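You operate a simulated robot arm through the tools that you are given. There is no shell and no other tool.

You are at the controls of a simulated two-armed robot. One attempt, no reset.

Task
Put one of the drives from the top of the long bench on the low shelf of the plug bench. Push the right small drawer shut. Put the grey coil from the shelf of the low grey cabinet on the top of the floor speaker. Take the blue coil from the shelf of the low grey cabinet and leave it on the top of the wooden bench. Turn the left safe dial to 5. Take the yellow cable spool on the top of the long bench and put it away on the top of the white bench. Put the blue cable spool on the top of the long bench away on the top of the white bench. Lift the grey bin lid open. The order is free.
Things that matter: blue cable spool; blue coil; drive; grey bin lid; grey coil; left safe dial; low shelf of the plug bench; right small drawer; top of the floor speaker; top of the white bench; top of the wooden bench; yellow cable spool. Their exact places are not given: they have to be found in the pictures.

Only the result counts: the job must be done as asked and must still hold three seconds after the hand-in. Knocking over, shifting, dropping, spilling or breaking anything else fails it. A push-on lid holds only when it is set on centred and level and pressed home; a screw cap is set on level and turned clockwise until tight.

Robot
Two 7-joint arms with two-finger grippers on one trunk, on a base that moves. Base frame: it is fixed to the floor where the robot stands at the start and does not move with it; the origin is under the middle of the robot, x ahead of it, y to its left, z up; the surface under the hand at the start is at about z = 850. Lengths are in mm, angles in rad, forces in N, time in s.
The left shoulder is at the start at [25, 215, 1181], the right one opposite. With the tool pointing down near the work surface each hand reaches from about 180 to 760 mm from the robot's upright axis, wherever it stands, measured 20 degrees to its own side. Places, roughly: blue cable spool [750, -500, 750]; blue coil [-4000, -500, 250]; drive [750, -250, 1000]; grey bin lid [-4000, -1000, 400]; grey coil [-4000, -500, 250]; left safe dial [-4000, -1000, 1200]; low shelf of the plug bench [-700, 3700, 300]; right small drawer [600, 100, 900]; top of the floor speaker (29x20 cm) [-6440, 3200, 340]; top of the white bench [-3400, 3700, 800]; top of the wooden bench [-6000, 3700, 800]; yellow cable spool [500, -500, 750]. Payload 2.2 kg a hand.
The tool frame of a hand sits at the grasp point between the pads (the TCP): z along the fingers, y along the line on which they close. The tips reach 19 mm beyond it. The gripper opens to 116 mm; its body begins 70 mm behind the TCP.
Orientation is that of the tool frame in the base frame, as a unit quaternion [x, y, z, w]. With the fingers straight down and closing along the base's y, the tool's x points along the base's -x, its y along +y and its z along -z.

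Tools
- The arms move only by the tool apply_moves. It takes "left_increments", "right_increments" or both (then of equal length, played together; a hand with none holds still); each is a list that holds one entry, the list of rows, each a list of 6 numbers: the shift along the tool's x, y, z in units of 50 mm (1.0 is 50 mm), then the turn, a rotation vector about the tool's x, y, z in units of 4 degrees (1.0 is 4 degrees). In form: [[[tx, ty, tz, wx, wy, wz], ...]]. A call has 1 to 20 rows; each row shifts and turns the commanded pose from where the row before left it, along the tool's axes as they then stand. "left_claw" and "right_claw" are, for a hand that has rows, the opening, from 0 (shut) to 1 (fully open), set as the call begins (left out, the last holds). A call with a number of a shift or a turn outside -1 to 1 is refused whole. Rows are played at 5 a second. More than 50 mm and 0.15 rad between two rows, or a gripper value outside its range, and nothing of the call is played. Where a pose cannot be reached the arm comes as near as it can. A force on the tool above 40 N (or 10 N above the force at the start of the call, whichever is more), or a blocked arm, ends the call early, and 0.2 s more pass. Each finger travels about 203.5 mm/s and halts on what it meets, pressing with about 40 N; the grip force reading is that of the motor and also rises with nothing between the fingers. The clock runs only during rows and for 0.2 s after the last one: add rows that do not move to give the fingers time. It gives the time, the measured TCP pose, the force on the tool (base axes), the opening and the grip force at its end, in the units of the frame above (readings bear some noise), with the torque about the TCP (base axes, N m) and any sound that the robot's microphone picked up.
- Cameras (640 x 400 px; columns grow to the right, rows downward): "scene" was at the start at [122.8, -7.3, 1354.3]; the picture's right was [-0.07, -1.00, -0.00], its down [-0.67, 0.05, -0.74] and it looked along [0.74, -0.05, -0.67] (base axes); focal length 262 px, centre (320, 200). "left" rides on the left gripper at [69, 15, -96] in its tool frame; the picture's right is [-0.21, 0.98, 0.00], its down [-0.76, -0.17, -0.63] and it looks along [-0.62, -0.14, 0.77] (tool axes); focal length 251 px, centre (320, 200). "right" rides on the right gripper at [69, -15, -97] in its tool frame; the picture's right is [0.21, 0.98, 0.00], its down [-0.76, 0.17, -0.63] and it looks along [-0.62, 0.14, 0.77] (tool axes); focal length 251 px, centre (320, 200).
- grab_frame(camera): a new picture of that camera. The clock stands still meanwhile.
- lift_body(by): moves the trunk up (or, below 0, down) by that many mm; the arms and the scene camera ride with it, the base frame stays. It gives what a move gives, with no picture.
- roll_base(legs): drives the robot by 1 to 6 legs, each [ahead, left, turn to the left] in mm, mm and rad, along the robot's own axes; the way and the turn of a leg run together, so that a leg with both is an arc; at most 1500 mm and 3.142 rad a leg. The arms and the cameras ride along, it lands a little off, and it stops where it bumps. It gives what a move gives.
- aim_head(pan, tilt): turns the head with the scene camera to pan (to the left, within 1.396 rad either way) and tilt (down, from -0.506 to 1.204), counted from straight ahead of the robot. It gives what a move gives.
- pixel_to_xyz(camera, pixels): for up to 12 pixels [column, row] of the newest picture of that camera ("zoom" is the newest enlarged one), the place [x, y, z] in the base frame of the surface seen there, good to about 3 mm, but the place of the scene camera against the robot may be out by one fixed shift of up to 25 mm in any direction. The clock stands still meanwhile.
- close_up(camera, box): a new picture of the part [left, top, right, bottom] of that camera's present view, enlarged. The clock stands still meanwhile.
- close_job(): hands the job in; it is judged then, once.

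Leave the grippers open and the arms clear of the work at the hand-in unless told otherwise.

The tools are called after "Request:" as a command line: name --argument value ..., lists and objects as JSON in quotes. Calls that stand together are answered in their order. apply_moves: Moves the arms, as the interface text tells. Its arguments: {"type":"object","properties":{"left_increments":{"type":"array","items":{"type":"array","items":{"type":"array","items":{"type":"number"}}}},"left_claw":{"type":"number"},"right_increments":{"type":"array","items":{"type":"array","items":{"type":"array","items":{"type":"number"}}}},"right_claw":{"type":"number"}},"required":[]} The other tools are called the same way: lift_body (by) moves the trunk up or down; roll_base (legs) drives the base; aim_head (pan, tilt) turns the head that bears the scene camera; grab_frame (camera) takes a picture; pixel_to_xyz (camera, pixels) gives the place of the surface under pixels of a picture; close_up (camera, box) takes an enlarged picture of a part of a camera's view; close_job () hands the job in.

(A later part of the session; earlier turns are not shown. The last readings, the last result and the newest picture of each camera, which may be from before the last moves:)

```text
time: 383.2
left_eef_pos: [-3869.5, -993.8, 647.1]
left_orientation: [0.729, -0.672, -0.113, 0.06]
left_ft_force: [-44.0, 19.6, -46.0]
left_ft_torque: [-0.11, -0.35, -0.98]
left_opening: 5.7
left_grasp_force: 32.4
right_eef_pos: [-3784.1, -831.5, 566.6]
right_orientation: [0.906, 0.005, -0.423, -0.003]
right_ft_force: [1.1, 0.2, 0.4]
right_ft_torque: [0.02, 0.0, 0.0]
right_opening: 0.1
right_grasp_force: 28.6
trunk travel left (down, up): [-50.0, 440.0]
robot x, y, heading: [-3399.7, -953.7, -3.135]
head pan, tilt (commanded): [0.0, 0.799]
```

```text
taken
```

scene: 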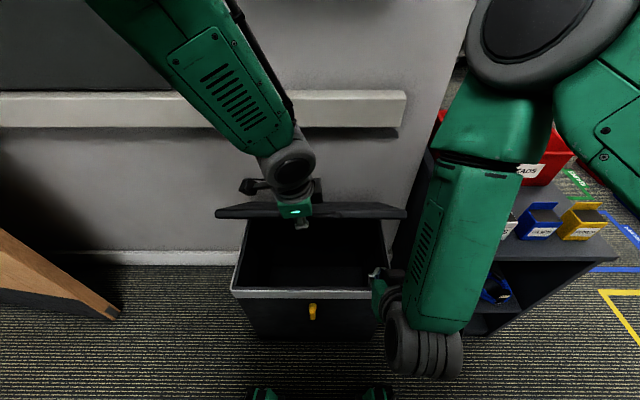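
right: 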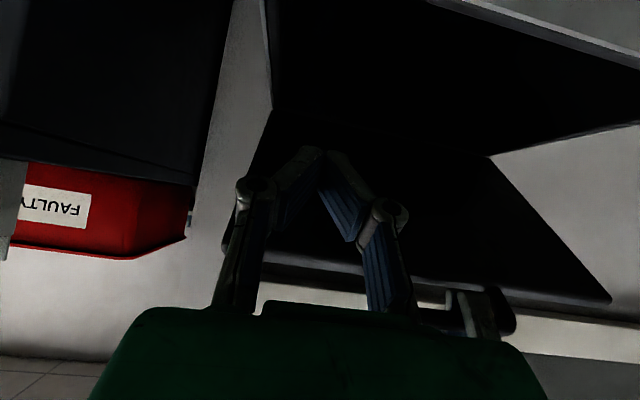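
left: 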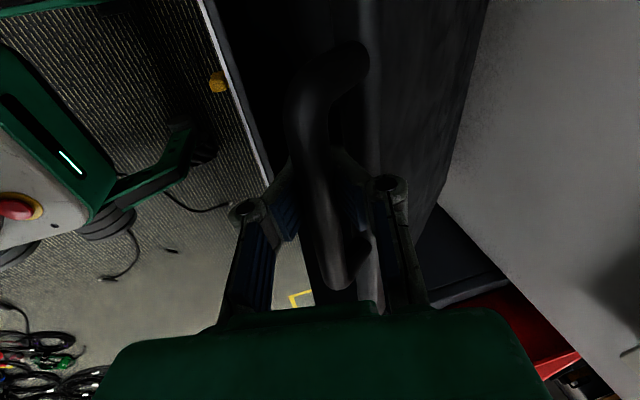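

The right hand is under the lid's front. The left hand's tension has grown to 66 N, so I'll relieve it by moving a few mm toward the hinge first.

Request:
apply_moves --left_increments '[[[-0.05, 0.06, 0.1, 0, 0, 0], [0, 0, 0, 0, 0, 0]]]' --left_claw 0

Request:
apply_moves --left_increments '[[[-0.03, 0.06, 0.08, 0, 0, 0], [0, 0, 0, 0, 0, 0]]]' --left_claw 0

```text
time: 383.8
left_eef_pos: [-3872.9, -993.6, 650.8]
left_orientation: [0.73, -0.67, -0.118, 0.063]
left_ft_force: [-17.8, -3.6, -19.0]
left_ft_torque: [0.28, 0.03, -1.12]
left_opening: 5.9
left_grasp_force: 32.5
right_eef_pos: [-3781.5, -832.9, 569.4]
right_orientation: [0.906, 0.006, -0.424, -0.004]
right_ft_force: [0.1, -0.2, 0.0]
right_ft_torque: [-0.01, -0.04, 0.01]
right_opening: 0.0
right_grasp_force: 28.5
trunk travel left (down, up): [-50.0, 440.0]
robot x, y, heading: [-3393.8, -957.4, -3.133]
head pan, tilt (commanded): [0.0, 0.799]
```

```text
time: 384.4
left_eef_pos: [-3874.2, -991.3, 644.9]
left_orientation: [0.73, -0.671, -0.115, 0.063]
left_ft_force: [0.6, -5.2, -1.7]
left_ft_torque: [-0.04, 0.0, -0.42]
left_opening: 6.0
left_grasp_force: 28.2
right_eef_pos: [-3781.9, -831.2, 568.3]
right_orientation: [0.905, 0.006, -0.425, -0.004]
right_ft_force: [-0.1, 0.4, -0.1]
right_ft_torque: [0.03, -0.01, -0.01]
right_opening: 0.2
right_grasp_force: 28.1
trunk travel left (down, up): [-50.0, 440.0]
robot x, y, heading: [-3399.8, -956.7, -3.131]
head pan, tilt (commanded): [0.0, 0.799]
```

The tension is gone. Next I'll slide the right fist forward under the lid.

Request:
apply_moves --right_increments '[[[-0.4, 0, 0.479, 0, 0, 0], [-0.4, 0, 0.479, 0, 0, 0], [-0.4, 0, 0.479, 0, 0, 0], [-0.35, 0, 0.42, 0, 0, 0], [0, 0, 0, 0, 0, 0]]]' --right_claw 0

Request:
grab_frame --camera "right"

Request:
grab_frame --camera "scene"

```text
time: 385.6
left_eef_pos: [-3875.3, -990.8, 644.3]
left_orientation: [0.73, -0.671, -0.114, 0.064]
left_ft_force: [0.4, -0.2, -2.2]
left_ft_torque: [-0.04, -0.01, -0.01]
left_opening: 0.0
left_grasp_force: 28.7
right_eef_pos: [-3903.7, -830.2, 569.0]
right_orientation: [0.905, 0.006, -0.424, -0.004]
right_ft_force: [-0.2, 0.4, 0.4]
right_ft_torque: [0.01, 0.0, -0.01]
right_opening: 0.0
right_grasp_force: 28.7
trunk travel left (down, up): [-50.0, 440.0]
robot x, y, heading: [-3396.8, -960.7, -3.138]
head pan, tilt (commanded): [0.0, 0.799]
```

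```text
taken
```

right: 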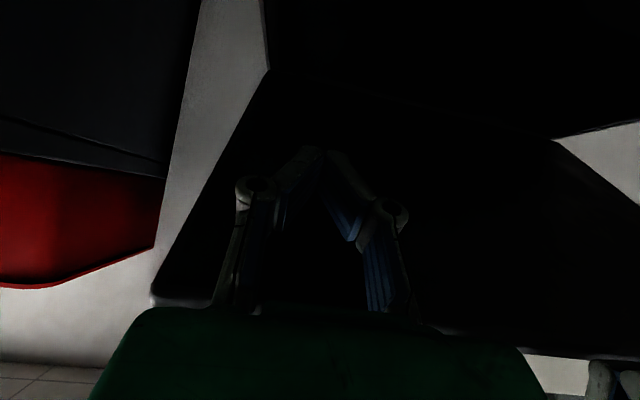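

```text
taken
```

scene: 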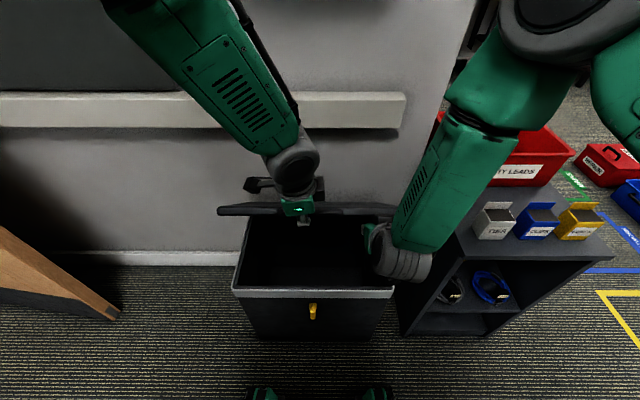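

The right fist is beneath the lid without contact yet. The left fingers are fully closed now. I'll raise the right hand gently until it touches the lid.

Request:
apply_moves --right_increments '[[[-0.15, 0, -0.128, 0, 0, 0], [-0.15, 0, -0.128, 0, 0, 0], [0, 0, 0, 0, 0, 0]]]' --right_claw 0

Request:
apply_moves --right_increments '[[[-0.15, 0, -0.128, 0, 0, 0], [-0.15, 0, -0.128, 0, 0, 0], [0, 0, 0, 0, 0, 0]]]' --right_claw 0

```text
time: 386.4
left_eef_pos: [-3875.2, -990.7, 644.9]
left_orientation: [0.729, -0.671, -0.115, 0.064]
left_ft_force: [0.8, 0.1, -1.8]
left_ft_torque: [-0.01, 0.05, -0.02]
left_opening: 6.1
left_grasp_force: 28.4
right_eef_pos: [-3902.7, -832.0, 587.7]
right_orientation: [0.905, 0.006, -0.425, -0.003]
right_ft_force: [0.4, -0.1, 0.3]
right_ft_torque: [-0.04, 0.0, -0.02]
right_opening: 0.0
right_grasp_force: 27.8
trunk travel left (down, up): [-50.0, 440.0]
robot x, y, heading: [-3401.6, -954.0, -3.135]
head pan, tilt (commanded): [0.0, 0.799]
```

```text
time: 387.2
left_eef_pos: [-3879.0, -990.2, 644.2]
left_orientation: [0.73, -0.671, -0.116, 0.064]
left_ft_force: [-23.6, -0.4, 5.2]
left_ft_torque: [-0.12, -0.38, -0.33]
left_opening: 0.0
left_grasp_force: 28.5
right_eef_pos: [-3901.3, -831.5, 602.8]
right_orientation: [0.908, 0.007, -0.419, -0.002]
right_ft_force: [14.0, -1.8, -27.6]
right_ft_torque: [-0.12, -0.68, -0.05]
right_opening: 5.9
right_grasp_force: 28.6
trunk travel left (down, up): [-50.0, 440.0]
robot x, y, heading: [-3397.5, -954.4, -3.136]
head pan, tilt (commanded): [0.0, 0.799]
```

The right hand is now carrying the lid (about 28 N down on it). I'll open the left fingers just enough to release the bar and draw the left hand up and away along its axis.

Request:
apply_moves --left_increments '[[[0, 0, 0, 0, 0, 0], [0, 0, 0, 0, 0, 0], [0, 0, 0, 0, 0, 0]]]' --left_claw 0.26

Request:
grab_frame --camera "left"

Request:
grab_frame --camera "scene"

```text
time: 388.0
left_eef_pos: [-3875.1, -990.5, 646.3]
left_orientation: [0.73, -0.671, -0.115, 0.065]
left_ft_force: [2.1, 1.7, 1.8]
left_ft_torque: [0.0, -0.01, -0.02]
left_opening: 33.8
left_grasp_force: 0.2
right_eef_pos: [-3902.9, -829.7, 609.4]
right_orientation: [0.904, 0.005, -0.427, -0.004]
right_ft_force: [0.4, -0.4, -1.5]
right_ft_torque: [-0.02, -0.03, -0.03]
right_opening: 0.0
right_grasp_force: 28.4
trunk travel left (down, up): [-50.0, 440.0]
robot x, y, heading: [-3398.0, -959.0, -3.139]
head pan, tilt (commanded): [0.0, 0.799]
```

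```text
taken
```

left: 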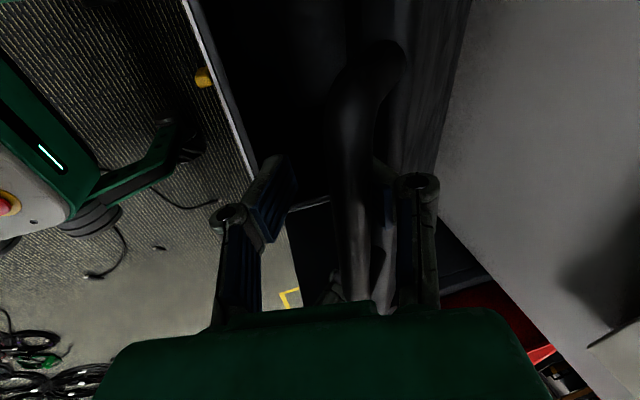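

```text
taken
```

scene: 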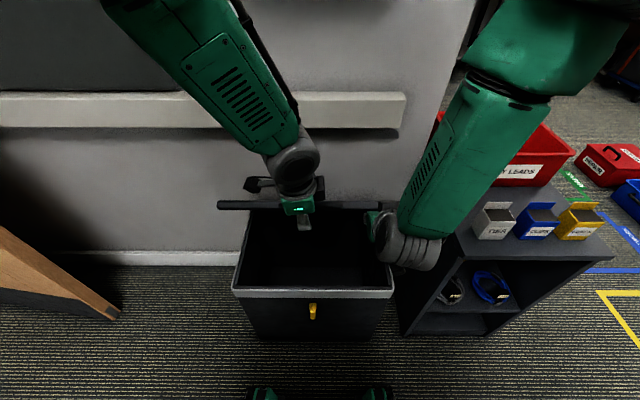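

Both hands read almost no force, so the lid seems to hold by itself or rest lightly on the right hand. I'll withdraw the left hand along its axis.

Request:
apply_moves --left_increments '[[[0, 0, -0.25, 0, 0, 0], [0, 0, -0.3, 0, 0, 0], [0, 0, -0.4, 0, 0, 0], [0, 0, -0.5, 0, 0, 0], [0, 0, -0.5, 0, 0, 0], [0, 0, 0, 0, 0, 0]]]'

Request:
grab_frame --camera "scene"

Request:
grab_frame --camera "left"

```text
time: 388.7
left_eef_pos: [-3865.2, -992.0, 675.4]
left_orientation: [0.727, -0.674, -0.116, 0.068]
left_ft_force: [-11.7, -2.1, -2.0]
left_ft_torque: [0.0, 0.11, -0.1]
left_opening: 37.5
left_grasp_force: 4.9
right_eef_pos: [-3896.8, -830.4, 608.6]
right_orientation: [0.906, 0.005, -0.424, -0.005]
right_ft_force: [6.0, 0.4, -7.1]
right_ft_torque: [-0.04, -0.13, 0.01]
right_opening: 5.9
right_grasp_force: 28.8
trunk travel left (down, up): [-50.0, 440.0]
robot x, y, heading: [-3397.7, -957.3, -3.135]
head pan, tilt (commanded): [0.0, 0.799]
stopped in row 3 (left hand): the force on the tool passed its limit at 77 N (the readings are from after the stop); the commanded pose is now the measured one
```

```text
taken
```

scene: 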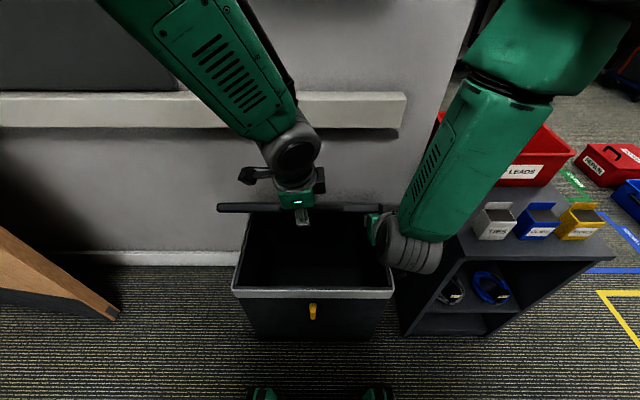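

```text
taken
```

left: 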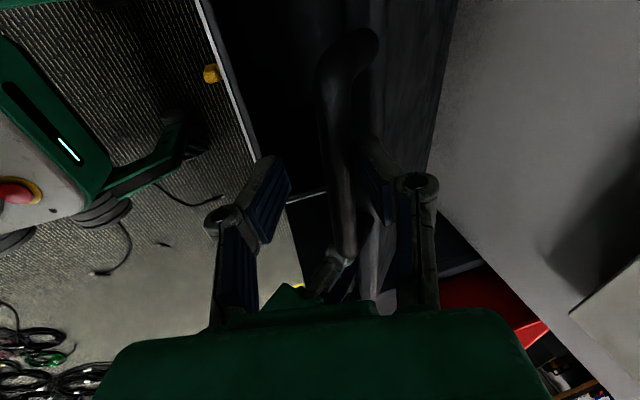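

The front finger is wedged in the handle gap. My tilt direction made the relative angle worse. I'll undo it: put the left hand back down 30 mm, then lower the lid with both hands to about 20°, where the left hand can come straight out while the right hand keeps supporting.

Request:
apply_moves --left_increments '[[[0.006, 0.022, 0.307, 0, 0, 0], [0.006, 0.022, 0.307, 0, 0, 0], [0, 0, 0, 0, 0, 0]]]' --left_claw 0.3

Request:
apply_moves --left_increments '[[[-0.009, -0.333, 0.358, 0.6, 0, 0.18], [-0.009, -0.333, 0.358, 0.6, 0, 0.18], [0, 0, 0, 0, 0, 0]]]' --right_increments '[[[0.306, 0, 0.257, 0, 0, 0], [0.306, 0, 0.257, 0, 0, 0], [0, 0, 0, 0, 0, 0]]]' --left_claw 0.3 --right_claw 0

Request:
grab_frame --camera "scene"

Request:
grab_frame --camera "left"

```text
time: 389.5
left_eef_pos: [-3878.1, -992.5, 653.3]
left_orientation: [0.733, -0.666, -0.124, 0.062]
left_ft_force: [1.0, 0.6, 5.2]
left_ft_torque: [-0.03, 0.11, -0.05]
left_opening: 37.5
left_grasp_force: 0.1
right_eef_pos: [-3898.6, -831.8, 609.5]
right_orientation: [0.905, 0.005, -0.426, -0.004]
right_ft_force: [4.9, -1.8, -4.4]
right_ft_torque: [-0.07, -0.06, -0.02]
right_opening: 0.0
right_grasp_force: 28.9
trunk travel left (down, up): [-50.0, 440.0]
robot x, y, heading: [-3395.5, -957.5, -3.139]
head pan, tilt (commanded): [0.0, 0.799]
```

```text
time: 390.3
left_eef_pos: [-3852.4, -988.1, 603.9]
left_orientation: [0.725, -0.682, -0.091, 0.035]
left_ft_force: [4.1, -2.6, 12.3]
left_ft_torque: [0.02, 0.46, 0.12]
left_opening: 49.1
left_grasp_force: 0.7
right_eef_pos: [-3899.5, -829.6, 570.0]
right_orientation: [0.905, 0.004, -0.426, -0.005]
right_ft_force: [1.7, -0.2, -7.7]
right_ft_torque: [-0.16, 0.23, -0.05]
right_opening: 0.0
right_grasp_force: 28.8
trunk travel left (down, up): [-50.0, 440.0]
robot x, y, heading: [-3398.1, -955.1, -3.137]
head pan, tilt (commanded): [0.0, 0.799]
```

```text
taken
```

scene: 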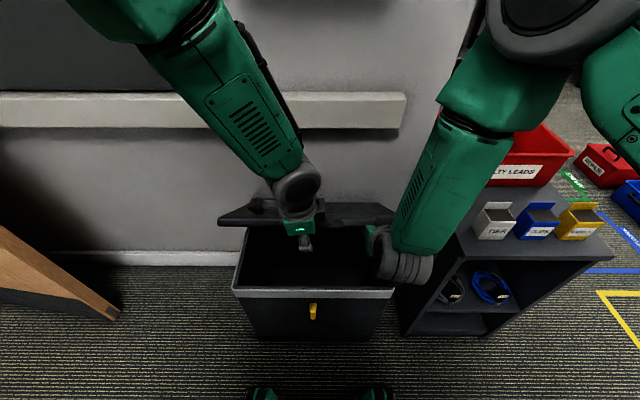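

```text
taken
```

left: 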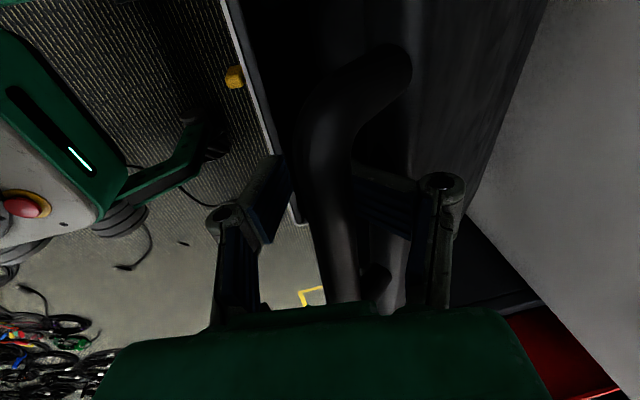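

The lid is coming down with both hands. I'll continue two more steps.

Request:
apply_moves --left_increments '[[[-0.009, -0.333, 0.358, 1, 0, 0.18], [-0.009, -0.333, 0.358, 1, 0, 0.18], [0, 0, 0, 0, 0, 0]]]' --right_increments '[[[0.306, 0, 0.257, 0, 0, 0], [0.306, 0, 0.257, 0, 0, 0], [0, 0, 0, 0, 0, 0]]]' --left_claw 0.3 --right_claw 0

Request:
grab_frame --camera "scene"

Request:
grab_frame --camera "left"

```text
time: 390.7
left_eef_pos: [-3839.6, -985.7, 586.3]
left_orientation: [0.717, -0.693, -0.067, 0.026]
left_ft_force: [11.0, -1.6, 13.9]
left_ft_torque: [0.01, 0.83, 0.04]
left_opening: 51.5
left_grasp_force: 0.1
right_eef_pos: [-3891.4, -832.4, 551.9]
right_orientation: [0.908, 0.007, -0.42, -0.003]
right_ft_force: [2.8, -2.3, -5.7]
right_ft_torque: [-0.05, 0.32, -0.1]
right_opening: 0.4
right_grasp_force: 28.8
trunk travel left (down, up): [-50.0, 440.0]
robot x, y, heading: [-3396.4, -955.0, -3.135]
head pan, tilt (commanded): [0.0, 0.799]
stopped in row 1 (left hand): the force on the tool passed its limit at 53 N (the readings are from after the stop); the commanded pose is now the measured one
```

```text
taken
```

scene: 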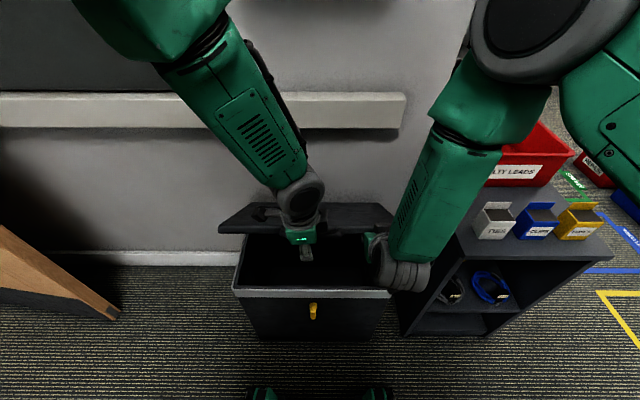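

```text
taken
```

left: 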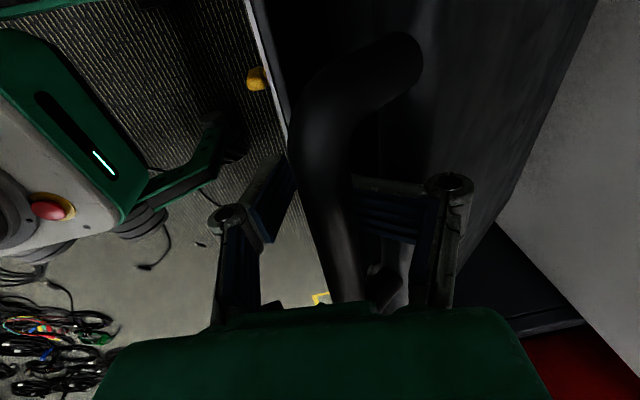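

The front finger is being bent open by the lid edge. I'll relax it with a wider opening and ease the hand a little, then tilt the hand backward to align it with the handle gap.

Request:
apply_moves --left_increments '[[[0, -0.05, -0.08, 0, 0, 0], [0, -0.07, 0, 1, 0, 0.1], [0, -0.07, 0, 1, 0, 0.1], [0, 0, 0, 0, 0, 0]]]' --left_claw 0.5

Request:
apply_moves --left_increments '[[[0, -0.07, 0, 1, 0, 0.1], [0, -0.07, 0, 1, 0, 0.1], [0, 0, 0, 0, 0, 0]]]' --left_claw 0.5

Request:
grab_frame --camera "left"

Request:
close_up --camera "scene" --box '[210, 170, 410, 300]'

```text
time: 391.7
left_eef_pos: [-3828.3, -987.0, 590.9]
left_orientation: [0.712, -0.701, -0.018, -0.024]
left_ft_force: [11.9, -3.4, 15.1]
left_ft_torque: [0.05, 0.97, 0.17]
left_opening: 73.3
left_grasp_force: 0.1
right_eef_pos: [-3892.7, -833.0, 552.2]
right_orientation: [0.908, 0.006, -0.419, -0.004]
right_ft_force: [6.5, -0.6, -4.4]
right_ft_torque: [-0.02, 0.36, -0.21]
right_opening: 0.0
right_grasp_force: 29.1
trunk travel left (down, up): [-50.0, 440.0]
robot x, y, heading: [-3397.2, -958.2, -3.136]
head pan, tilt (commanded): [0.0, 0.799]
```

```text
time: 392.5
left_eef_pos: [-3822.6, -987.2, 593.2]
left_orientation: [0.705, -0.705, 0.028, -0.072]
left_ft_force: [1.8, -4.8, 12.1]
left_ft_torque: [0.04, 0.63, 0.26]
left_opening: 78.0
left_grasp_force: 0.1
right_eef_pos: [-3890.0, -833.4, 551.1]
right_orientation: [0.909, 0.007, -0.417, -0.004]
right_ft_force: [3.1, -1.1, -9.7]
right_ft_torque: [-0.16, 0.46, -0.11]
right_opening: 0.0
right_grasp_force: 28.3
trunk travel left (down, up): [-50.0, 440.0]
robot x, y, heading: [-3396.0, -955.3, -3.134]
head pan, tilt (commanded): [0.0, 0.799]
stopped in row 3 (left hand): the force on the tool passed its limit at 41 N (the readings are from after the stop); the commanded pose is now the measured one
```

```text
taken
```

left: 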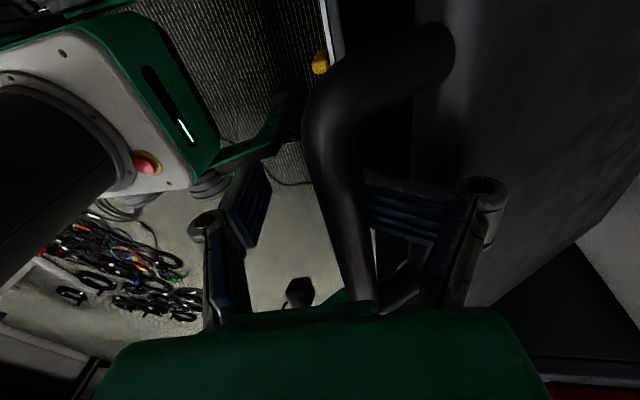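

```text
3.08 times, centred on (310, 235) of scene
```

zoom: 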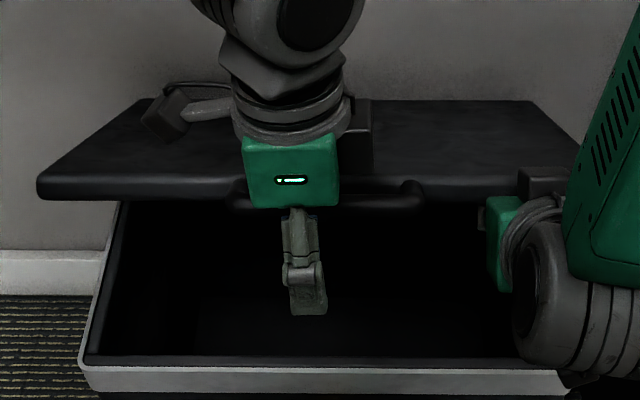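

Request:
pixel_to_xyz --camera "left" --pixels '[[485, 190], [440, 195], [410, 190], [380, 185], [385, 225], [345, 150], [355, 220], [425, 60], [500, 100], [450, 270], [260, 180], [240, 215]]'

Request:
close_up --camera "left" --box '[290, 120, 530, 310]'

```text
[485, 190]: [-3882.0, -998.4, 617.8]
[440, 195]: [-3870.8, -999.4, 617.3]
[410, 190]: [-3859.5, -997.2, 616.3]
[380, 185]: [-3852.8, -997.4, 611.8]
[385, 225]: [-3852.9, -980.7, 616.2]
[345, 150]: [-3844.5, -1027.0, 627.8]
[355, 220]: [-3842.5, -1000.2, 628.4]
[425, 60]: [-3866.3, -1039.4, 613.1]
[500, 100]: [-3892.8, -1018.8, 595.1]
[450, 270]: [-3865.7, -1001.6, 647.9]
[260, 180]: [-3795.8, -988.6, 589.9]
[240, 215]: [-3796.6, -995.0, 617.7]
```

```text
2.11 times, centred on (410, 215) of left
```

zoom: 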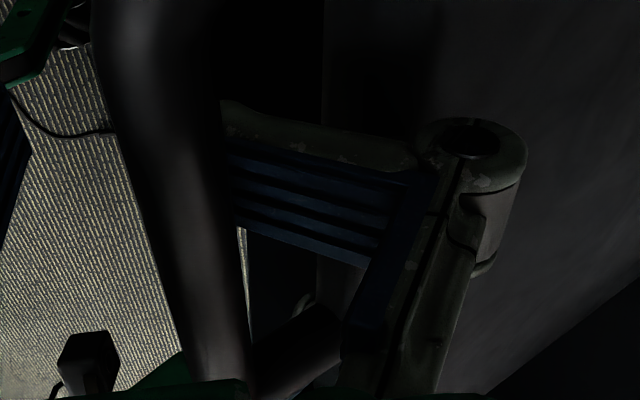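

The measurements show the front finger's last link is now lying on top of the lid edge, out of the handle gap, and the other finger is outside the bar. The left hand should lift straight off. I'll raise it gently.

Request:
apply_moves --left_increments '[[[0, 0, -0.15, 0, 0, 0], [0, 0, -0.2, 0, 0, 0], [0, 0, -0.3, 0, 0, 0], [0, 0, -0.4, 0, 0, 0], [0, 0, 0, 0, 0, 0]]]' --left_claw 0.6

Request:
grab_frame --camera "left"

Request:
grab_frame --camera "scene"

```text
time: 393.7
left_eef_pos: [-3829.0, -989.4, 644.7]
left_orientation: [0.705, -0.705, 0.028, -0.072]
left_ft_force: [-0.2, -0.2, 1.0]
left_ft_torque: [-0.01, -0.01, 0.01]
left_opening: 69.7
left_grasp_force: 0.1
right_eef_pos: [-3892.1, -830.9, 552.3]
right_orientation: [0.908, 0.007, -0.419, -0.003]
right_ft_force: [1.4, 0.3, -1.7]
right_ft_torque: [0.0, 0.06, -0.02]
right_opening: 0.0
right_grasp_force: 28.1
trunk travel left (down, up): [-50.0, 440.0]
robot x, y, heading: [-3394.5, -957.3, -3.136]
head pan, tilt (commanded): [0.0, 0.799]
```

```text
taken
```

left: 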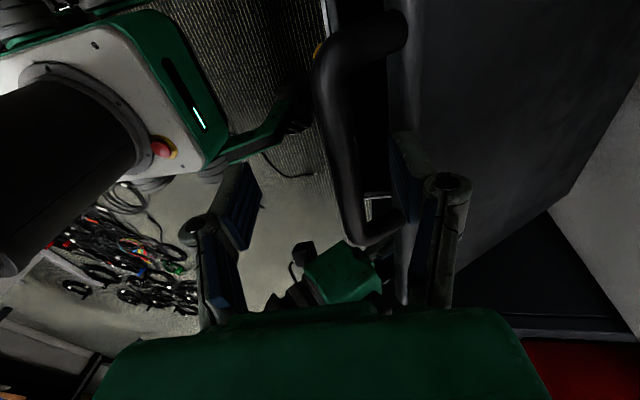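

```text
taken
```

scene: 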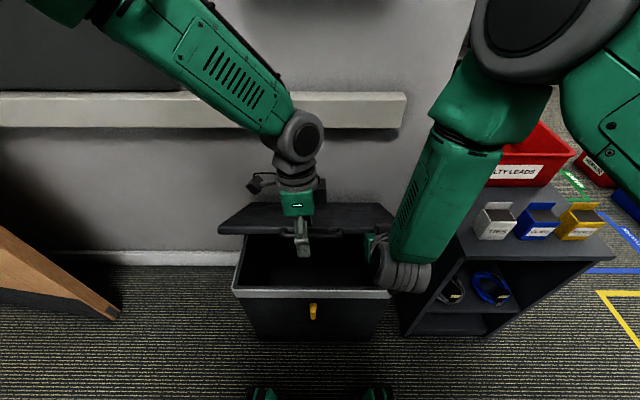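

The left hand is free and the right hand supports the lid. I'll move the left hand well up and out of the lid's path.

Request:
apply_moves --left_increments '[[[0, -0.3, -0.7, 0, 0, 0], [0, -0.3, -0.7, 0, 0, 0], [0, -0.3, -0.7, 0, 0, 0], [0.7, -0.3, -0.3, 0, 0, 0], [0.7, -0.3, -0.3, 0, 0, 0], [0.7, -0.3, 0, 0, 0, 0], [0, 0, 0, 0, 0, 0]]]' --left_claw 0.6

Request:
grab_frame --camera "scene"

Request:
grab_frame --camera "right"

```text
time: 395.3
left_eef_pos: [-3760.7, -1103.0, 784.1]
left_orientation: [-0.705, 0.705, -0.028, 0.072]
left_ft_force: [-0.9, -0.5, 0.9]
left_ft_torque: [-0.01, 0.03, 0.02]
left_opening: 69.5
left_grasp_force: 0.1
right_eef_pos: [-3891.3, -832.1, 551.4]
right_orientation: [0.908, 0.007, -0.419, -0.005]
right_ft_force: [1.7, -1.7, -2.6]
right_ft_torque: [-0.02, 0.12, -0.07]
right_opening: 0.0
right_grasp_force: 28.4
trunk travel left (down, up): [-50.0, 440.0]
robot x, y, heading: [-3394.7, -957.6, -3.139]
head pan, tilt (commanded): [0.0, 0.799]
```

```text
taken
```

scene: 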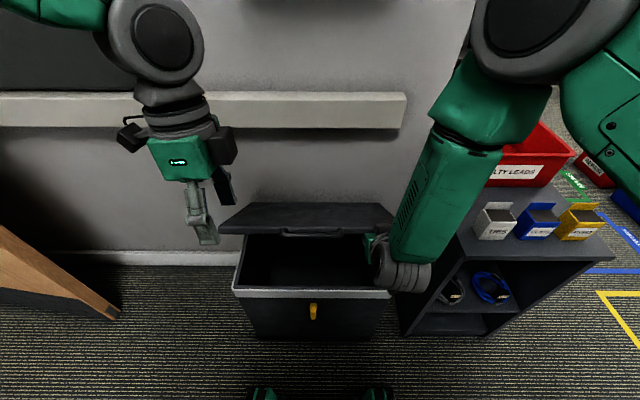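

```text
taken
```

right: 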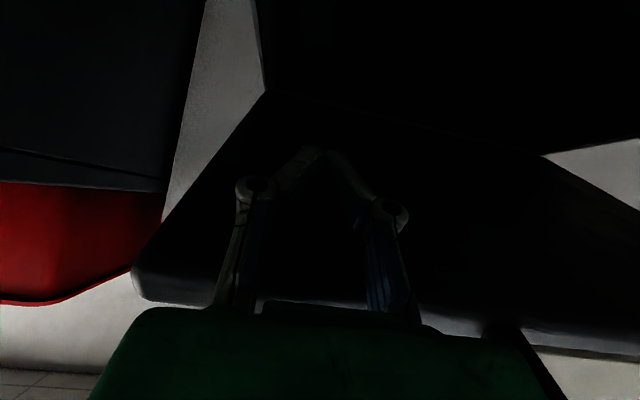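

The lid rests lightly on the right fist at about 30°. I'll push it up along its arc with the right hand, first to about 50°.

Request:
apply_moves --right_increments '[[[-0.294, 0, -0.025, 0, 0, 0], [-0.312, 0, -0.013, 0, 0, 0], [-0.312, 0, 0.008, 0, 0, 0], [-0.31, 0, 0.031, 0, 0, 0], [-0.307, 0, 0.052, 0, 0, 0], [0, 0, 0, 0, 0, 0]]]' --right_claw 0

Request:
grab_frame --camera "scene"

```text
time: 396.7
left_eef_pos: [-3762.6, -1102.1, 785.1]
left_orientation: [-0.704, 0.706, -0.029, 0.071]
left_ft_force: [0.1, -0.1, -0.2]
left_ft_torque: [0.0, 0.02, -0.02]
left_opening: 69.8
left_grasp_force: 0.0
right_eef_pos: [-3943.5, -833.4, 609.1]
right_orientation: [0.908, 0.006, -0.42, -0.005]
right_ft_force: [2.0, 1.0, -0.6]
right_ft_torque: [0.01, -0.01, -0.01]
right_opening: 0.0
right_grasp_force: 28.4
trunk travel left (down, up): [-50.0, 440.0]
robot x, y, heading: [-3398.4, -956.3, -3.135]
head pan, tilt (commanded): [0.0, 0.799]
```

```text
taken
```

scene: 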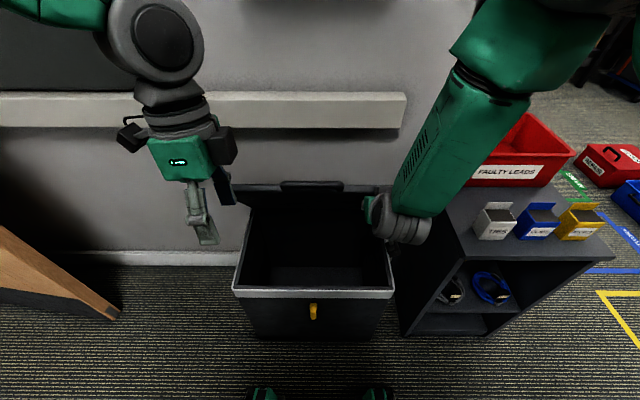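

The lid is rising freely. I'll continue toward vertical.

Request:
apply_moves --right_increments '[[[-0.303, 0, 0.073, 0, 0, 0], [-0.296, 0, 0.095, 0, 0, 0], [-0.289, 0, 0.114, 0, 0, 0], [-0.283, 0, 0.135, 0, 0, 0], [-0.27, 0, 0.154, 0, 0, 0], [0, 0, 0, 0, 0, 0]]]' --right_claw 0

Request:
grab_frame --camera "scene"

```text
time: 398.1
left_eef_pos: [-3760.7, -1102.7, 785.1]
left_orientation: [0.705, -0.705, 0.029, -0.072]
left_ft_force: [1.0, 0.2, 0.1]
left_ft_torque: [-0.02, 0.02, 0.02]
left_opening: 69.6
left_grasp_force: 0.0
right_eef_pos: [-4012.3, -833.5, 644.2]
right_orientation: [0.908, 0.006, -0.419, -0.005]
right_ft_force: [-0.2, -0.5, -0.8]
right_ft_torque: [0.02, 0.02, 0.02]
right_opening: 0.4
right_grasp_force: 28.0
trunk travel left (down, up): [-50.0, 440.0]
robot x, y, heading: [-3394.0, -955.4, -3.139]
head pan, tilt (commanded): [0.0, 0.799]
```

```text
taken
```

scene: 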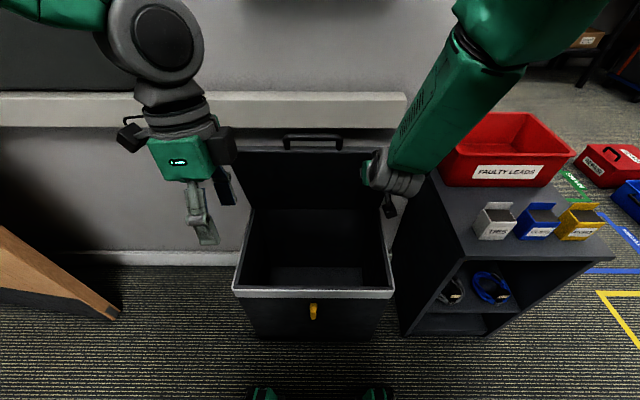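

The lid is at about 75-80°. I'll push further until it passes vertical and meets its stop.

Request:
apply_moves --right_increments '[[[-0.26, 0, 0.173, 0, 0, 0], [-0.246, 0, 0.19, 0, 0, 0], [-0.233, 0, 0.206, 0, 0, 0], [0, 0, 0, 0, 0, 0]]]' --right_claw 0

Request:
grab_frame --camera "scene"

Request:
pixel_to_xyz --camera "scene" --pixels '[[260, 150], [300, 155], [340, 155], [300, 140], [320, 140], [260, 190], [320, 190], [340, 110]]'

```text
time: 399.1
left_eef_pos: [-3761.8, -1101.4, 786.4]
left_orientation: [-0.705, 0.705, -0.028, 0.072]
left_ft_force: [0.2, 0.2, -0.2]
left_ft_torque: [0.01, 0.01, 0.01]
left_opening: 69.5
left_grasp_force: 0.1
right_eef_pos: [-4056.9, -833.8, 654.4]
right_orientation: [0.908, 0.007, -0.42, -0.004]
right_ft_force: [-0.4, 0.3, 0.0]
right_ft_torque: [0.01, 0.0, 0.01]
right_opening: 0.1
right_grasp_force: 28.9
trunk travel left (down, up): [-50.0, 440.0]
robot x, y, heading: [-3397.7, -954.1, -3.137]
head pan, tilt (commanded): [0.0, 0.799]
```

```text
taken
```

scene: 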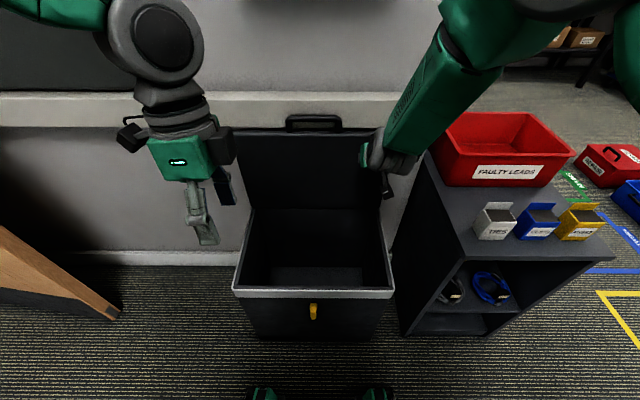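

```text
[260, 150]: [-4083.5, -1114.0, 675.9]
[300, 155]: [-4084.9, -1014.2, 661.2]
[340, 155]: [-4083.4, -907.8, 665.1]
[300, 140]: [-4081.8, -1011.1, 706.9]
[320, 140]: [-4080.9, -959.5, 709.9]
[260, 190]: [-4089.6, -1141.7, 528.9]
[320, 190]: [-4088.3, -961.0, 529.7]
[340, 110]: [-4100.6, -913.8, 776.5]
```

The lid is at about 88° now. I'll keep pushing a little further until it leans past vertical.

Request:
apply_moves --right_increments '[[[-0.1, 0, 0.11, 0, 0, 0], [-0.1, 0, 0.11, 0, 0, 0], [-0.1, 0, 0.11, 0, 0, 0], [0, 0, 0, 0, 0, 0]]]' --right_claw 0

Request:
pixel_to_xyz --camera "scene" --pixels '[[300, 155]]'

Request:
grab_frame --camera "scene"

Request:
pixel_to_xyz --camera "scene" --pixels '[[260, 150], [300, 155], [340, 155], [300, 140], [320, 140], [260, 190], [320, 190], [340, 110]]'

```text
time: 399.7
left_eef_pos: [-3759.5, -1102.3, 786.6]
left_orientation: [-0.704, 0.706, -0.028, 0.072]
left_ft_force: [-0.5, -1.0, 1.2]
left_ft_torque: [0.01, -0.03, 0.02]
left_opening: 70.0
left_grasp_force: 0.0
right_eef_pos: [-4060.6, -835.8, 652.1]
right_orientation: [0.911, 0.006, -0.412, -0.004]
right_ft_force: [13.2, 1.1, 4.0]
right_ft_torque: [0.05, 0.0, -0.06]
right_opening: 5.9
right_grasp_force: 28.7
trunk travel left (down, up): [-50.0, 440.0]
robot x, y, heading: [-3395.3, -955.6, -3.136]
head pan, tilt (commanded): [0.0, 0.799]
stopped in row 2 (right hand): the force on the tool passed its limit at 47 N (the readings are from after the stop); the commanded pose is now the measured one
```

```text
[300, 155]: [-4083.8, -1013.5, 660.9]
```

```text
taken
```

scene: 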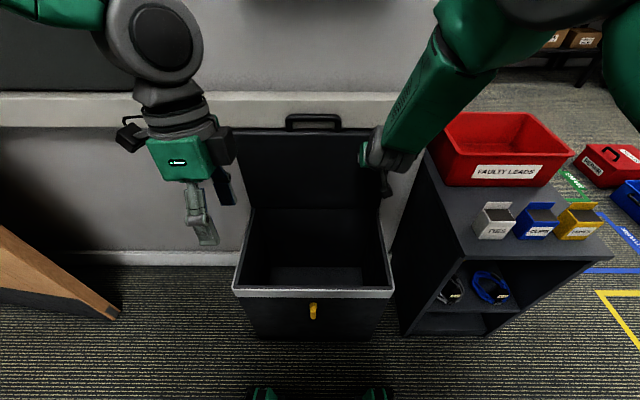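

```text
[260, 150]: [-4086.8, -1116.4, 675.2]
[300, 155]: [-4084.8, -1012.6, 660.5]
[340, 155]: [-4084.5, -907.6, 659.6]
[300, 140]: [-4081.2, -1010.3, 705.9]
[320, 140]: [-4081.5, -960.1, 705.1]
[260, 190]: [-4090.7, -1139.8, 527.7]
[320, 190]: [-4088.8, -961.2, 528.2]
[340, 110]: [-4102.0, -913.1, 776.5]
```

The push met a firm stop (47 N) with the lid practically upright. I'll ease off, withdraw the right hand and see whether the lid stays open.

Request:
apply_moves --right_increments '[[[0.1, 0, -0.1, 0, 0, 0], [0.1, 0, -0.1, 0, 0, 0], [0.2, 0, -0.2, 0, 0, 0], [0, 0, 0, 0, 0, 0]]]' --right_claw 0

Request:
grab_frame --camera "scene"

Request:
pixel_to_xyz --camera "scene" --pixels '[[260, 150], [300, 155], [300, 140], [320, 140], [260, 190], [320, 190]]'

```text
time: 400.7
left_eef_pos: [-3759.4, -1102.7, 786.0]
left_orientation: [-0.704, 0.706, -0.027, 0.071]
left_ft_force: [-0.2, 0.3, 0.4]
left_ft_torque: [0.01, 0.02, 0.01]
left_opening: 69.8
left_grasp_force: 0.0
right_eef_pos: [-4033.7, -835.1, 650.2]
right_orientation: [0.91, 0.007, -0.414, -0.005]
right_ft_force: [-0.6, -0.7, 0.8]
right_ft_torque: [0.03, -0.01, -0.02]
right_opening: 0.0
right_grasp_force: 28.1
trunk travel left (down, up): [-50.0, 440.0]
robot x, y, heading: [-3398.0, -957.2, -3.133]
head pan, tilt (commanded): [0.0, 0.799]
```

```text
taken
```

scene: 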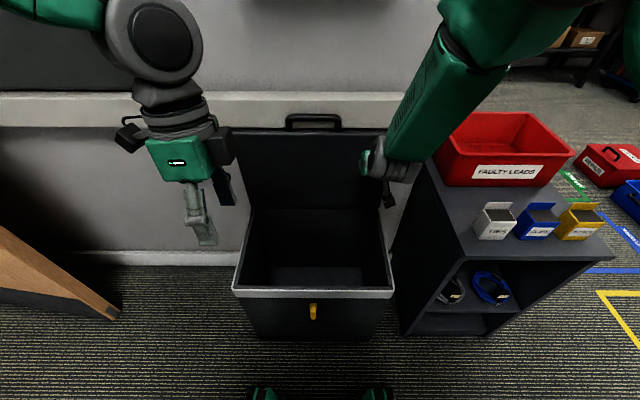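

```text
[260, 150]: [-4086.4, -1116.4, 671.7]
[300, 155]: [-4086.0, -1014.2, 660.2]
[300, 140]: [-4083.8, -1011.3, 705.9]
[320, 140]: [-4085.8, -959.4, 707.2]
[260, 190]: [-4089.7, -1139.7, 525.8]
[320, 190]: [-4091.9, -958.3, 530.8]
```

The lid stays up by itself. I'll withdraw the right hand fully.

Request:
apply_moves --right_increments '[[[0.45, 0, -0.53, 0, 0, 0], [0.5, 0, -0.59, 0, 0, 0], [0.5, 0, -0.59, 0, 0, 0], [0.5, 0, -0.59, 0, 0, 0], [0.45, 0, -0.53, 0, 0, 0], [0, 0, 0, 0, 0, 0]]]' --right_claw 0.5

Request:
grab_frame --camera "scene"

Request:
pixel_to_xyz --camera "scene" --pixels '[[260, 150], [300, 155], [300, 140], [370, 150], [260, 190], [320, 190], [375, 135]]'

```text
time: 402.3
left_eef_pos: [-3757.4, -1102.7, 787.2]
left_orientation: [-0.705, 0.706, -0.026, 0.07]
left_ft_force: [-0.6, 0.1, -0.2]
left_ft_torque: [-0.01, 0.0, 0.0]
left_opening: 69.7
left_grasp_force: 0.1
right_eef_pos: [-3835.0, -821.9, 629.2]
right_orientation: [0.924, -0.021, -0.383, 0.002]
right_ft_force: [0.6, 0.0, -0.1]
right_ft_torque: [-0.02, 0.02, -0.02]
right_opening: 57.8
right_grasp_force: 0.1
trunk travel left (down, up): [-50.0, 440.0]
robot x, y, heading: [-3399.4, -957.7, -3.134]
head pan, tilt (commanded): [0.0, 0.799]
stopped in row 6 (right hand): the arm was blocked; the commanded pose is now the measured one
```

```text
taken
```

scene: 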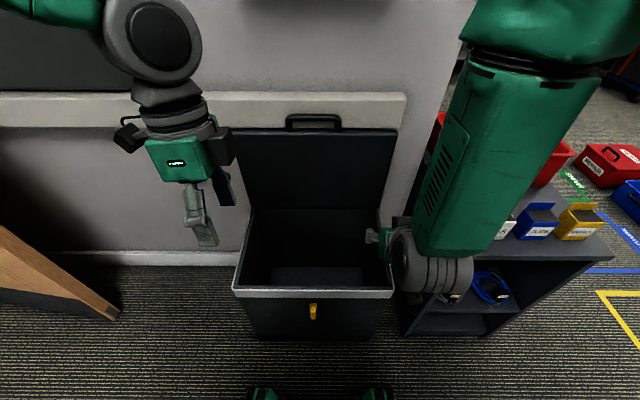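

```text
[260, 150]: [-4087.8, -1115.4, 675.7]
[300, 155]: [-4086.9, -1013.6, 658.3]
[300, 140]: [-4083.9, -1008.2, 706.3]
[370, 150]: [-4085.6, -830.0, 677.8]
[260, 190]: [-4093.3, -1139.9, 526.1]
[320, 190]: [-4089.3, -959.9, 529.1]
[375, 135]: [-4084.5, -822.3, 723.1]
```

The lid stays upright with the hand away. The right arm reported "blocked" at the end of the retreat, likely its elbow, so I'll bring it up gently while reducing the tilt.

Request:
apply_moves --right_increments '[[[-0.079, -0.05, -0.257, 0, 1, 0], [-0.061, -0.05, -0.262, 0, 1, 0], [-0.043, -0.05, -0.266, 0, 1, 0], [-0.024, -0.05, -0.268, 0, 1, 0], [-0.005, -0.05, -0.269, 0, 1, 0], [0, 0, 0, 0, 0, 0]]]' --right_claw 0.5

Request:
grab_frame --camera "scene"

```text
time: 403.7
left_eef_pos: [-3756.8, -1102.3, 787.7]
left_orientation: [-0.704, 0.706, -0.027, 0.07]
left_ft_force: [0.8, 0.4, 1.1]
left_ft_torque: [0.01, -0.02, 0.0]
left_opening: 69.6
left_grasp_force: 0.1
right_eef_pos: [-3804.3, -810.0, 688.0]
right_orientation: [0.976, -0.017, -0.219, 0.002]
right_ft_force: [-0.7, -0.5, -0.1]
right_ft_torque: [-0.05, 0.01, -0.02]
right_opening: 58.1
right_grasp_force: 0.2
trunk travel left (down, up): [-50.0, 440.0]
robot x, y, heading: [-3397.8, -959.1, -3.14]
head pan, tilt (commanded): [0.0, 0.799]
```

```text
taken
```

scene: 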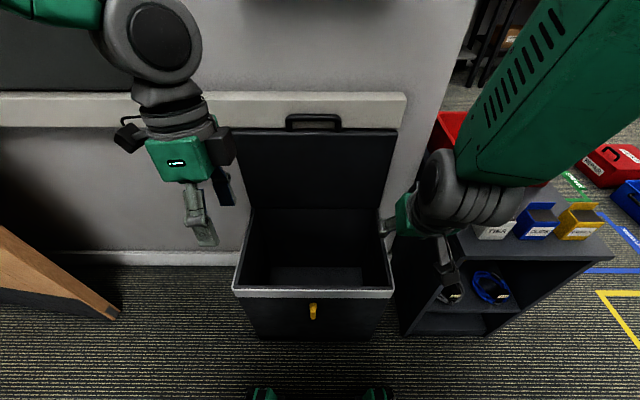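

Request:
apply_moves --right_increments '[[[0.014, -0.05, -0.269, 0, 1, 0.2], [0.032, -0.05, -0.267, 0, 1, 0.2], [0.051, -0.05, -0.264, 0, 1, 0.2], [0.069, -0.05, -0.26, 0, 1, 0.2], [0.087, -0.05, -0.255, 0, 1, 0.2], [0.105, -0.05, -0.248, 0, 1, 0], [0, 0, 0, 0, 0.3, 0], [0, 0, 0, 0, 0, 0]]]' --right_claw 0.5

Request:
grab_frame --camera "scene"

Request:
grab_frame --camera "right"

```text
time: 405.5
left_eef_pos: [-3757.0, -1102.2, 787.1]
left_orientation: [-0.705, 0.705, -0.027, 0.07]
left_ft_force: [0.1, 0.2, -0.9]
left_ft_torque: [0.01, -0.04, 0.01]
left_opening: 69.5
left_grasp_force: 0.0
right_eef_pos: [-3763.7, -795.5, 760.8]
right_orientation: [0.999, -0.05, 0.0, 0.016]
right_ft_force: [0.4, 0.6, -0.4]
right_ft_torque: [0.04, 0.0, 0.02]
right_opening: 58.0
right_grasp_force: 0.1
trunk travel left (down, up): [-50.0, 440.0]
robot x, y, heading: [-3397.4, -957.2, -3.135]
head pan, tilt (commanded): [0.0, 0.799]
```

```text
taken
```

scene: 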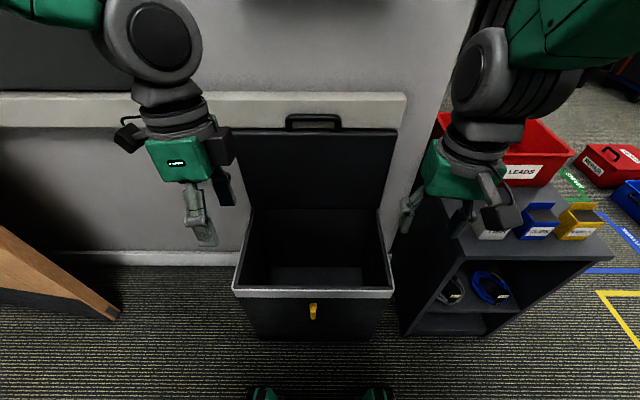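

```text
taken
```

right: 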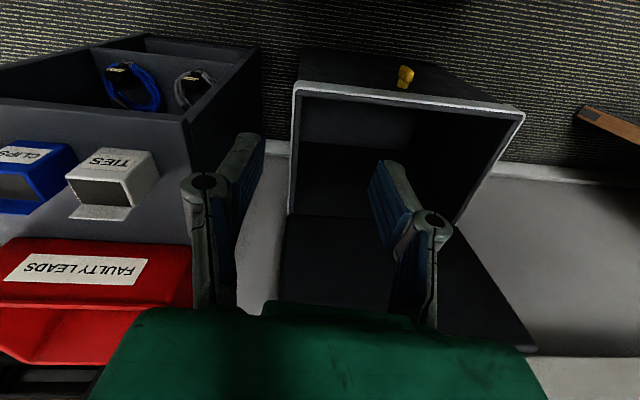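

Lid open, left dial done. Next are the coils. First I'll return the left hand's wrist to its neutral orientation, away from the lid.

Request:
apply_moves --left_increments '[[[0, -0.3, 0, -1, 0, 0], [0, -0.3, 0, -1, 0, 0], [0, -0.3, 0, 0, 0, -1], [0, 0, 0, 0, 0, -1], [0, 0, 0, 0, 0, -1], [0, 0, 0, 0, 0, -1], [0, 0, 0, 0, 0, -1], [0, 0, 0, 0, 0, -1], [0, 0, 0, 0, 0, -1], [0, 0, 0, 0, 0, -1], [0, 0, 0, 0, 0, -1], [0, 0, 0, 0, 0, -1], [0, 0, 0, 0, 0, -1], [0, 0, 0, 0, 0, -1], [0, 0, 0, 0, 0, -1], [0, 0, 0, 0, 0, -1], [0, 0, 0, 0, 0, -1], [0, 0, 0, 0, 0, -1], [0, 0, 0, 0, 0, -1], [0, 0, 0, 0, 0, -1]]]' --left_claw 1

Request:
apply_moves --left_increments '[[[0, 0, 0, 0, 0, -1], [0, 0, 0, 0, 0, -1], [0, 0, 0, 0, 0, -1], [0, 0, 0, 0, 0, -1], [0, 0, 0, 0, 0, -0.5], [0, 0, 0, 0, 0, 0]]]' --right_increments '[[[0, 0, 0, 0, 0, -0.4], [0, 0, 0, 0, 0, -0.4], [0, 0, 0, 0, 0, -0.4], [0, 0, 0, 0, 0, -0.2], [0, 0, 0, 0, 0, 0], [0, 0, 0, 0, 0, 0]]]' --left_claw 1 --right_claw 1

Request:
grab_frame --camera "scene"

```text
time: 409.7
left_eef_pos: [-3713.4, -1101.6, 790.4]
left_orientation: [0.988, -0.153, -0.006, -0.03]
left_ft_force: [1.0, -0.4, 0.2]
left_ft_torque: [-0.02, 0.02, -0.01]
left_opening: 116.3
left_grasp_force: 0.1
right_eef_pos: [-3763.0, -796.4, 759.3]
right_orientation: [0.999, -0.05, -0.001, 0.016]
right_ft_force: [0.3, -0.3, -0.1]
right_ft_torque: [-0.02, 0.01, -0.04]
right_opening: 58.2
right_grasp_force: 0.0
trunk travel left (down, up): [-50.0, 440.0]
robot x, y, heading: [-3394.8, -958.7, -3.136]
head pan, tilt (commanded): [0.0, 0.799]
```

```text
time: 411.1
left_eef_pos: [-3712.6, -1102.3, 790.2]
left_orientation: [1.0, 0.001, -0.001, -0.03]
left_ft_force: [-1.7, -1.0, 0.7]
left_ft_torque: [-0.01, 0.05, 0.02]
left_opening: 116.0
left_grasp_force: 0.1
right_eef_pos: [-3764.0, -797.0, 760.3]
right_orientation: [1.0, -0.001, -0.002, 0.016]
right_ft_force: [0.2, -0.7, -0.3]
right_ft_torque: [0.0, 0.02, 0.01]
right_opening: 115.9
right_grasp_force: 0.1
trunk travel left (down, up): [-50.0, 440.0]
robot x, y, heading: [-3395.8, -957.8, -3.131]
head pan, tilt (commanded): [0.0, 0.799]
```

```text
taken
```

scene: 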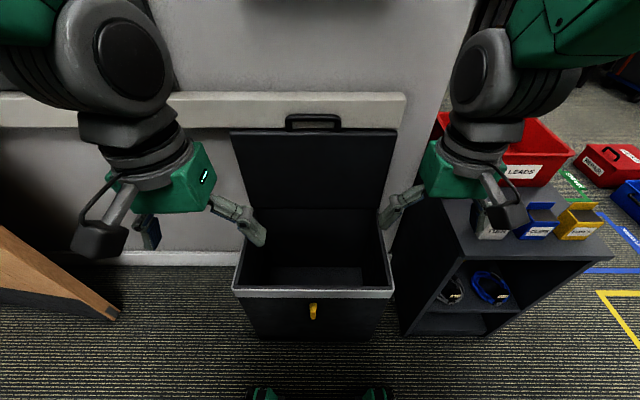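

Both hands are vertical. I'll strafe right toward the cabinet first, then back off a bit.

Request:
roll_base --legs '[[0, -340, 0], [-110, 0, 0]]'

Request:
aim_head --pan -0.2 --tilt 0.75

Request:
grab_frame --camera "scene"

```text
time: 414.1
left_eef_pos: [-3603.5, -766.6, 790.7]
left_orientation: [1.0, -0.002, -0.002, -0.03]
left_ft_force: [0.8, -0.4, -0.7]
left_ft_torque: [-0.01, -0.02, 0.04]
left_opening: 116.0
left_grasp_force: 0.1
right_eef_pos: [-3653.4, -461.0, 761.3]
right_orientation: [1.0, -0.003, -0.002, 0.015]
right_ft_force: [0.2, -0.3, 0.7]
right_ft_torque: [0.02, 0.01, -0.02]
right_opening: 115.7
right_grasp_force: 0.0
trunk travel left (down, up): [-50.0, 440.0]
robot x, y, heading: [-3286.9, -627.4, -3.143]
head pan, tilt (commanded): [0.0, 0.799]
```

```text
time: 414.8
left_eef_pos: [-3602.5, -767.8, 792.2]
left_orientation: [1.0, -0.002, -0.002, -0.03]
left_ft_force: [-0.2, 0.7, 0.0]
left_ft_torque: [0.01, -0.01, 0.0]
left_opening: 115.9
left_grasp_force: 0.1
right_eef_pos: [-3653.6, -461.9, 760.6]
right_orientation: [1.0, -0.003, -0.002, 0.015]
right_ft_force: [0.1, 0.1, 0.6]
right_ft_torque: [0.01, 0.02, 0.0]
right_opening: 115.9
right_grasp_force: 0.0
trunk travel left (down, up): [-50.0, 440.0]
robot x, y, heading: [-3290.7, -625.2, -3.145]
head pan, tilt (commanded): [-0.201, 0.75]
```

```text
taken
```

scene: 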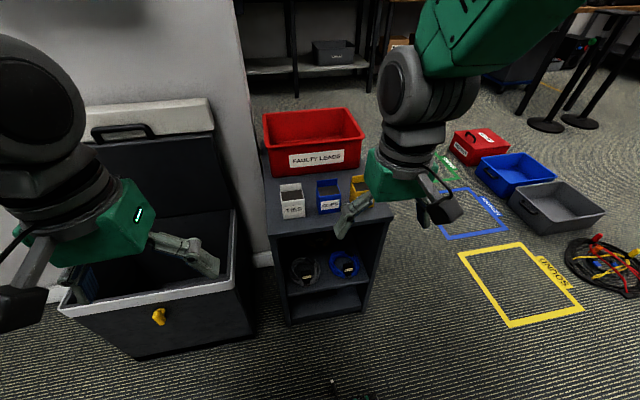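

Request:
close_up --camera "scene" --box '[265, 220, 395, 320]'

Request:
pixel_to_xyz --camera "zoom" --pixels '[[165, 190], [140, 170], [200, 195], [165, 225], [185, 210], [370, 165], [340, 170], [400, 190], [375, 200], [385, 190], [120, 250], [300, 260]]'

```text
4.00 times, centred on (330, 270) of scene
```

zoom: 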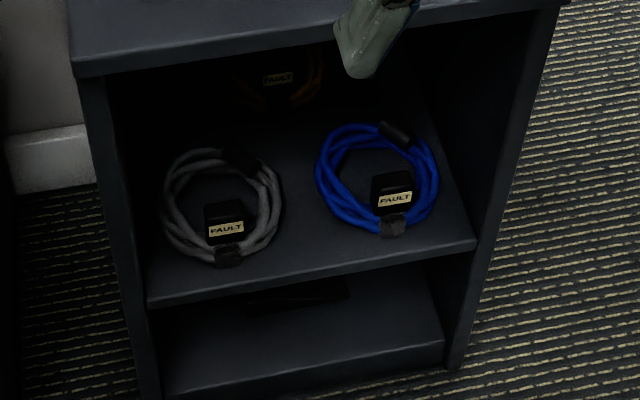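

```text
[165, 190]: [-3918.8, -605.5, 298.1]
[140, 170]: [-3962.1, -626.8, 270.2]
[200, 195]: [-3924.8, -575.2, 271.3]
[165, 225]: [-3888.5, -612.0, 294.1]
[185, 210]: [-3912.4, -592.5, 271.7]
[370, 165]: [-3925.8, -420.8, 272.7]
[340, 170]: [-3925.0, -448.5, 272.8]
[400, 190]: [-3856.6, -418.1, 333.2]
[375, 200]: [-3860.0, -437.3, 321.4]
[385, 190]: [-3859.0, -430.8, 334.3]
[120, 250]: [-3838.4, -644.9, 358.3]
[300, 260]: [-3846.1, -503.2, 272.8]
```

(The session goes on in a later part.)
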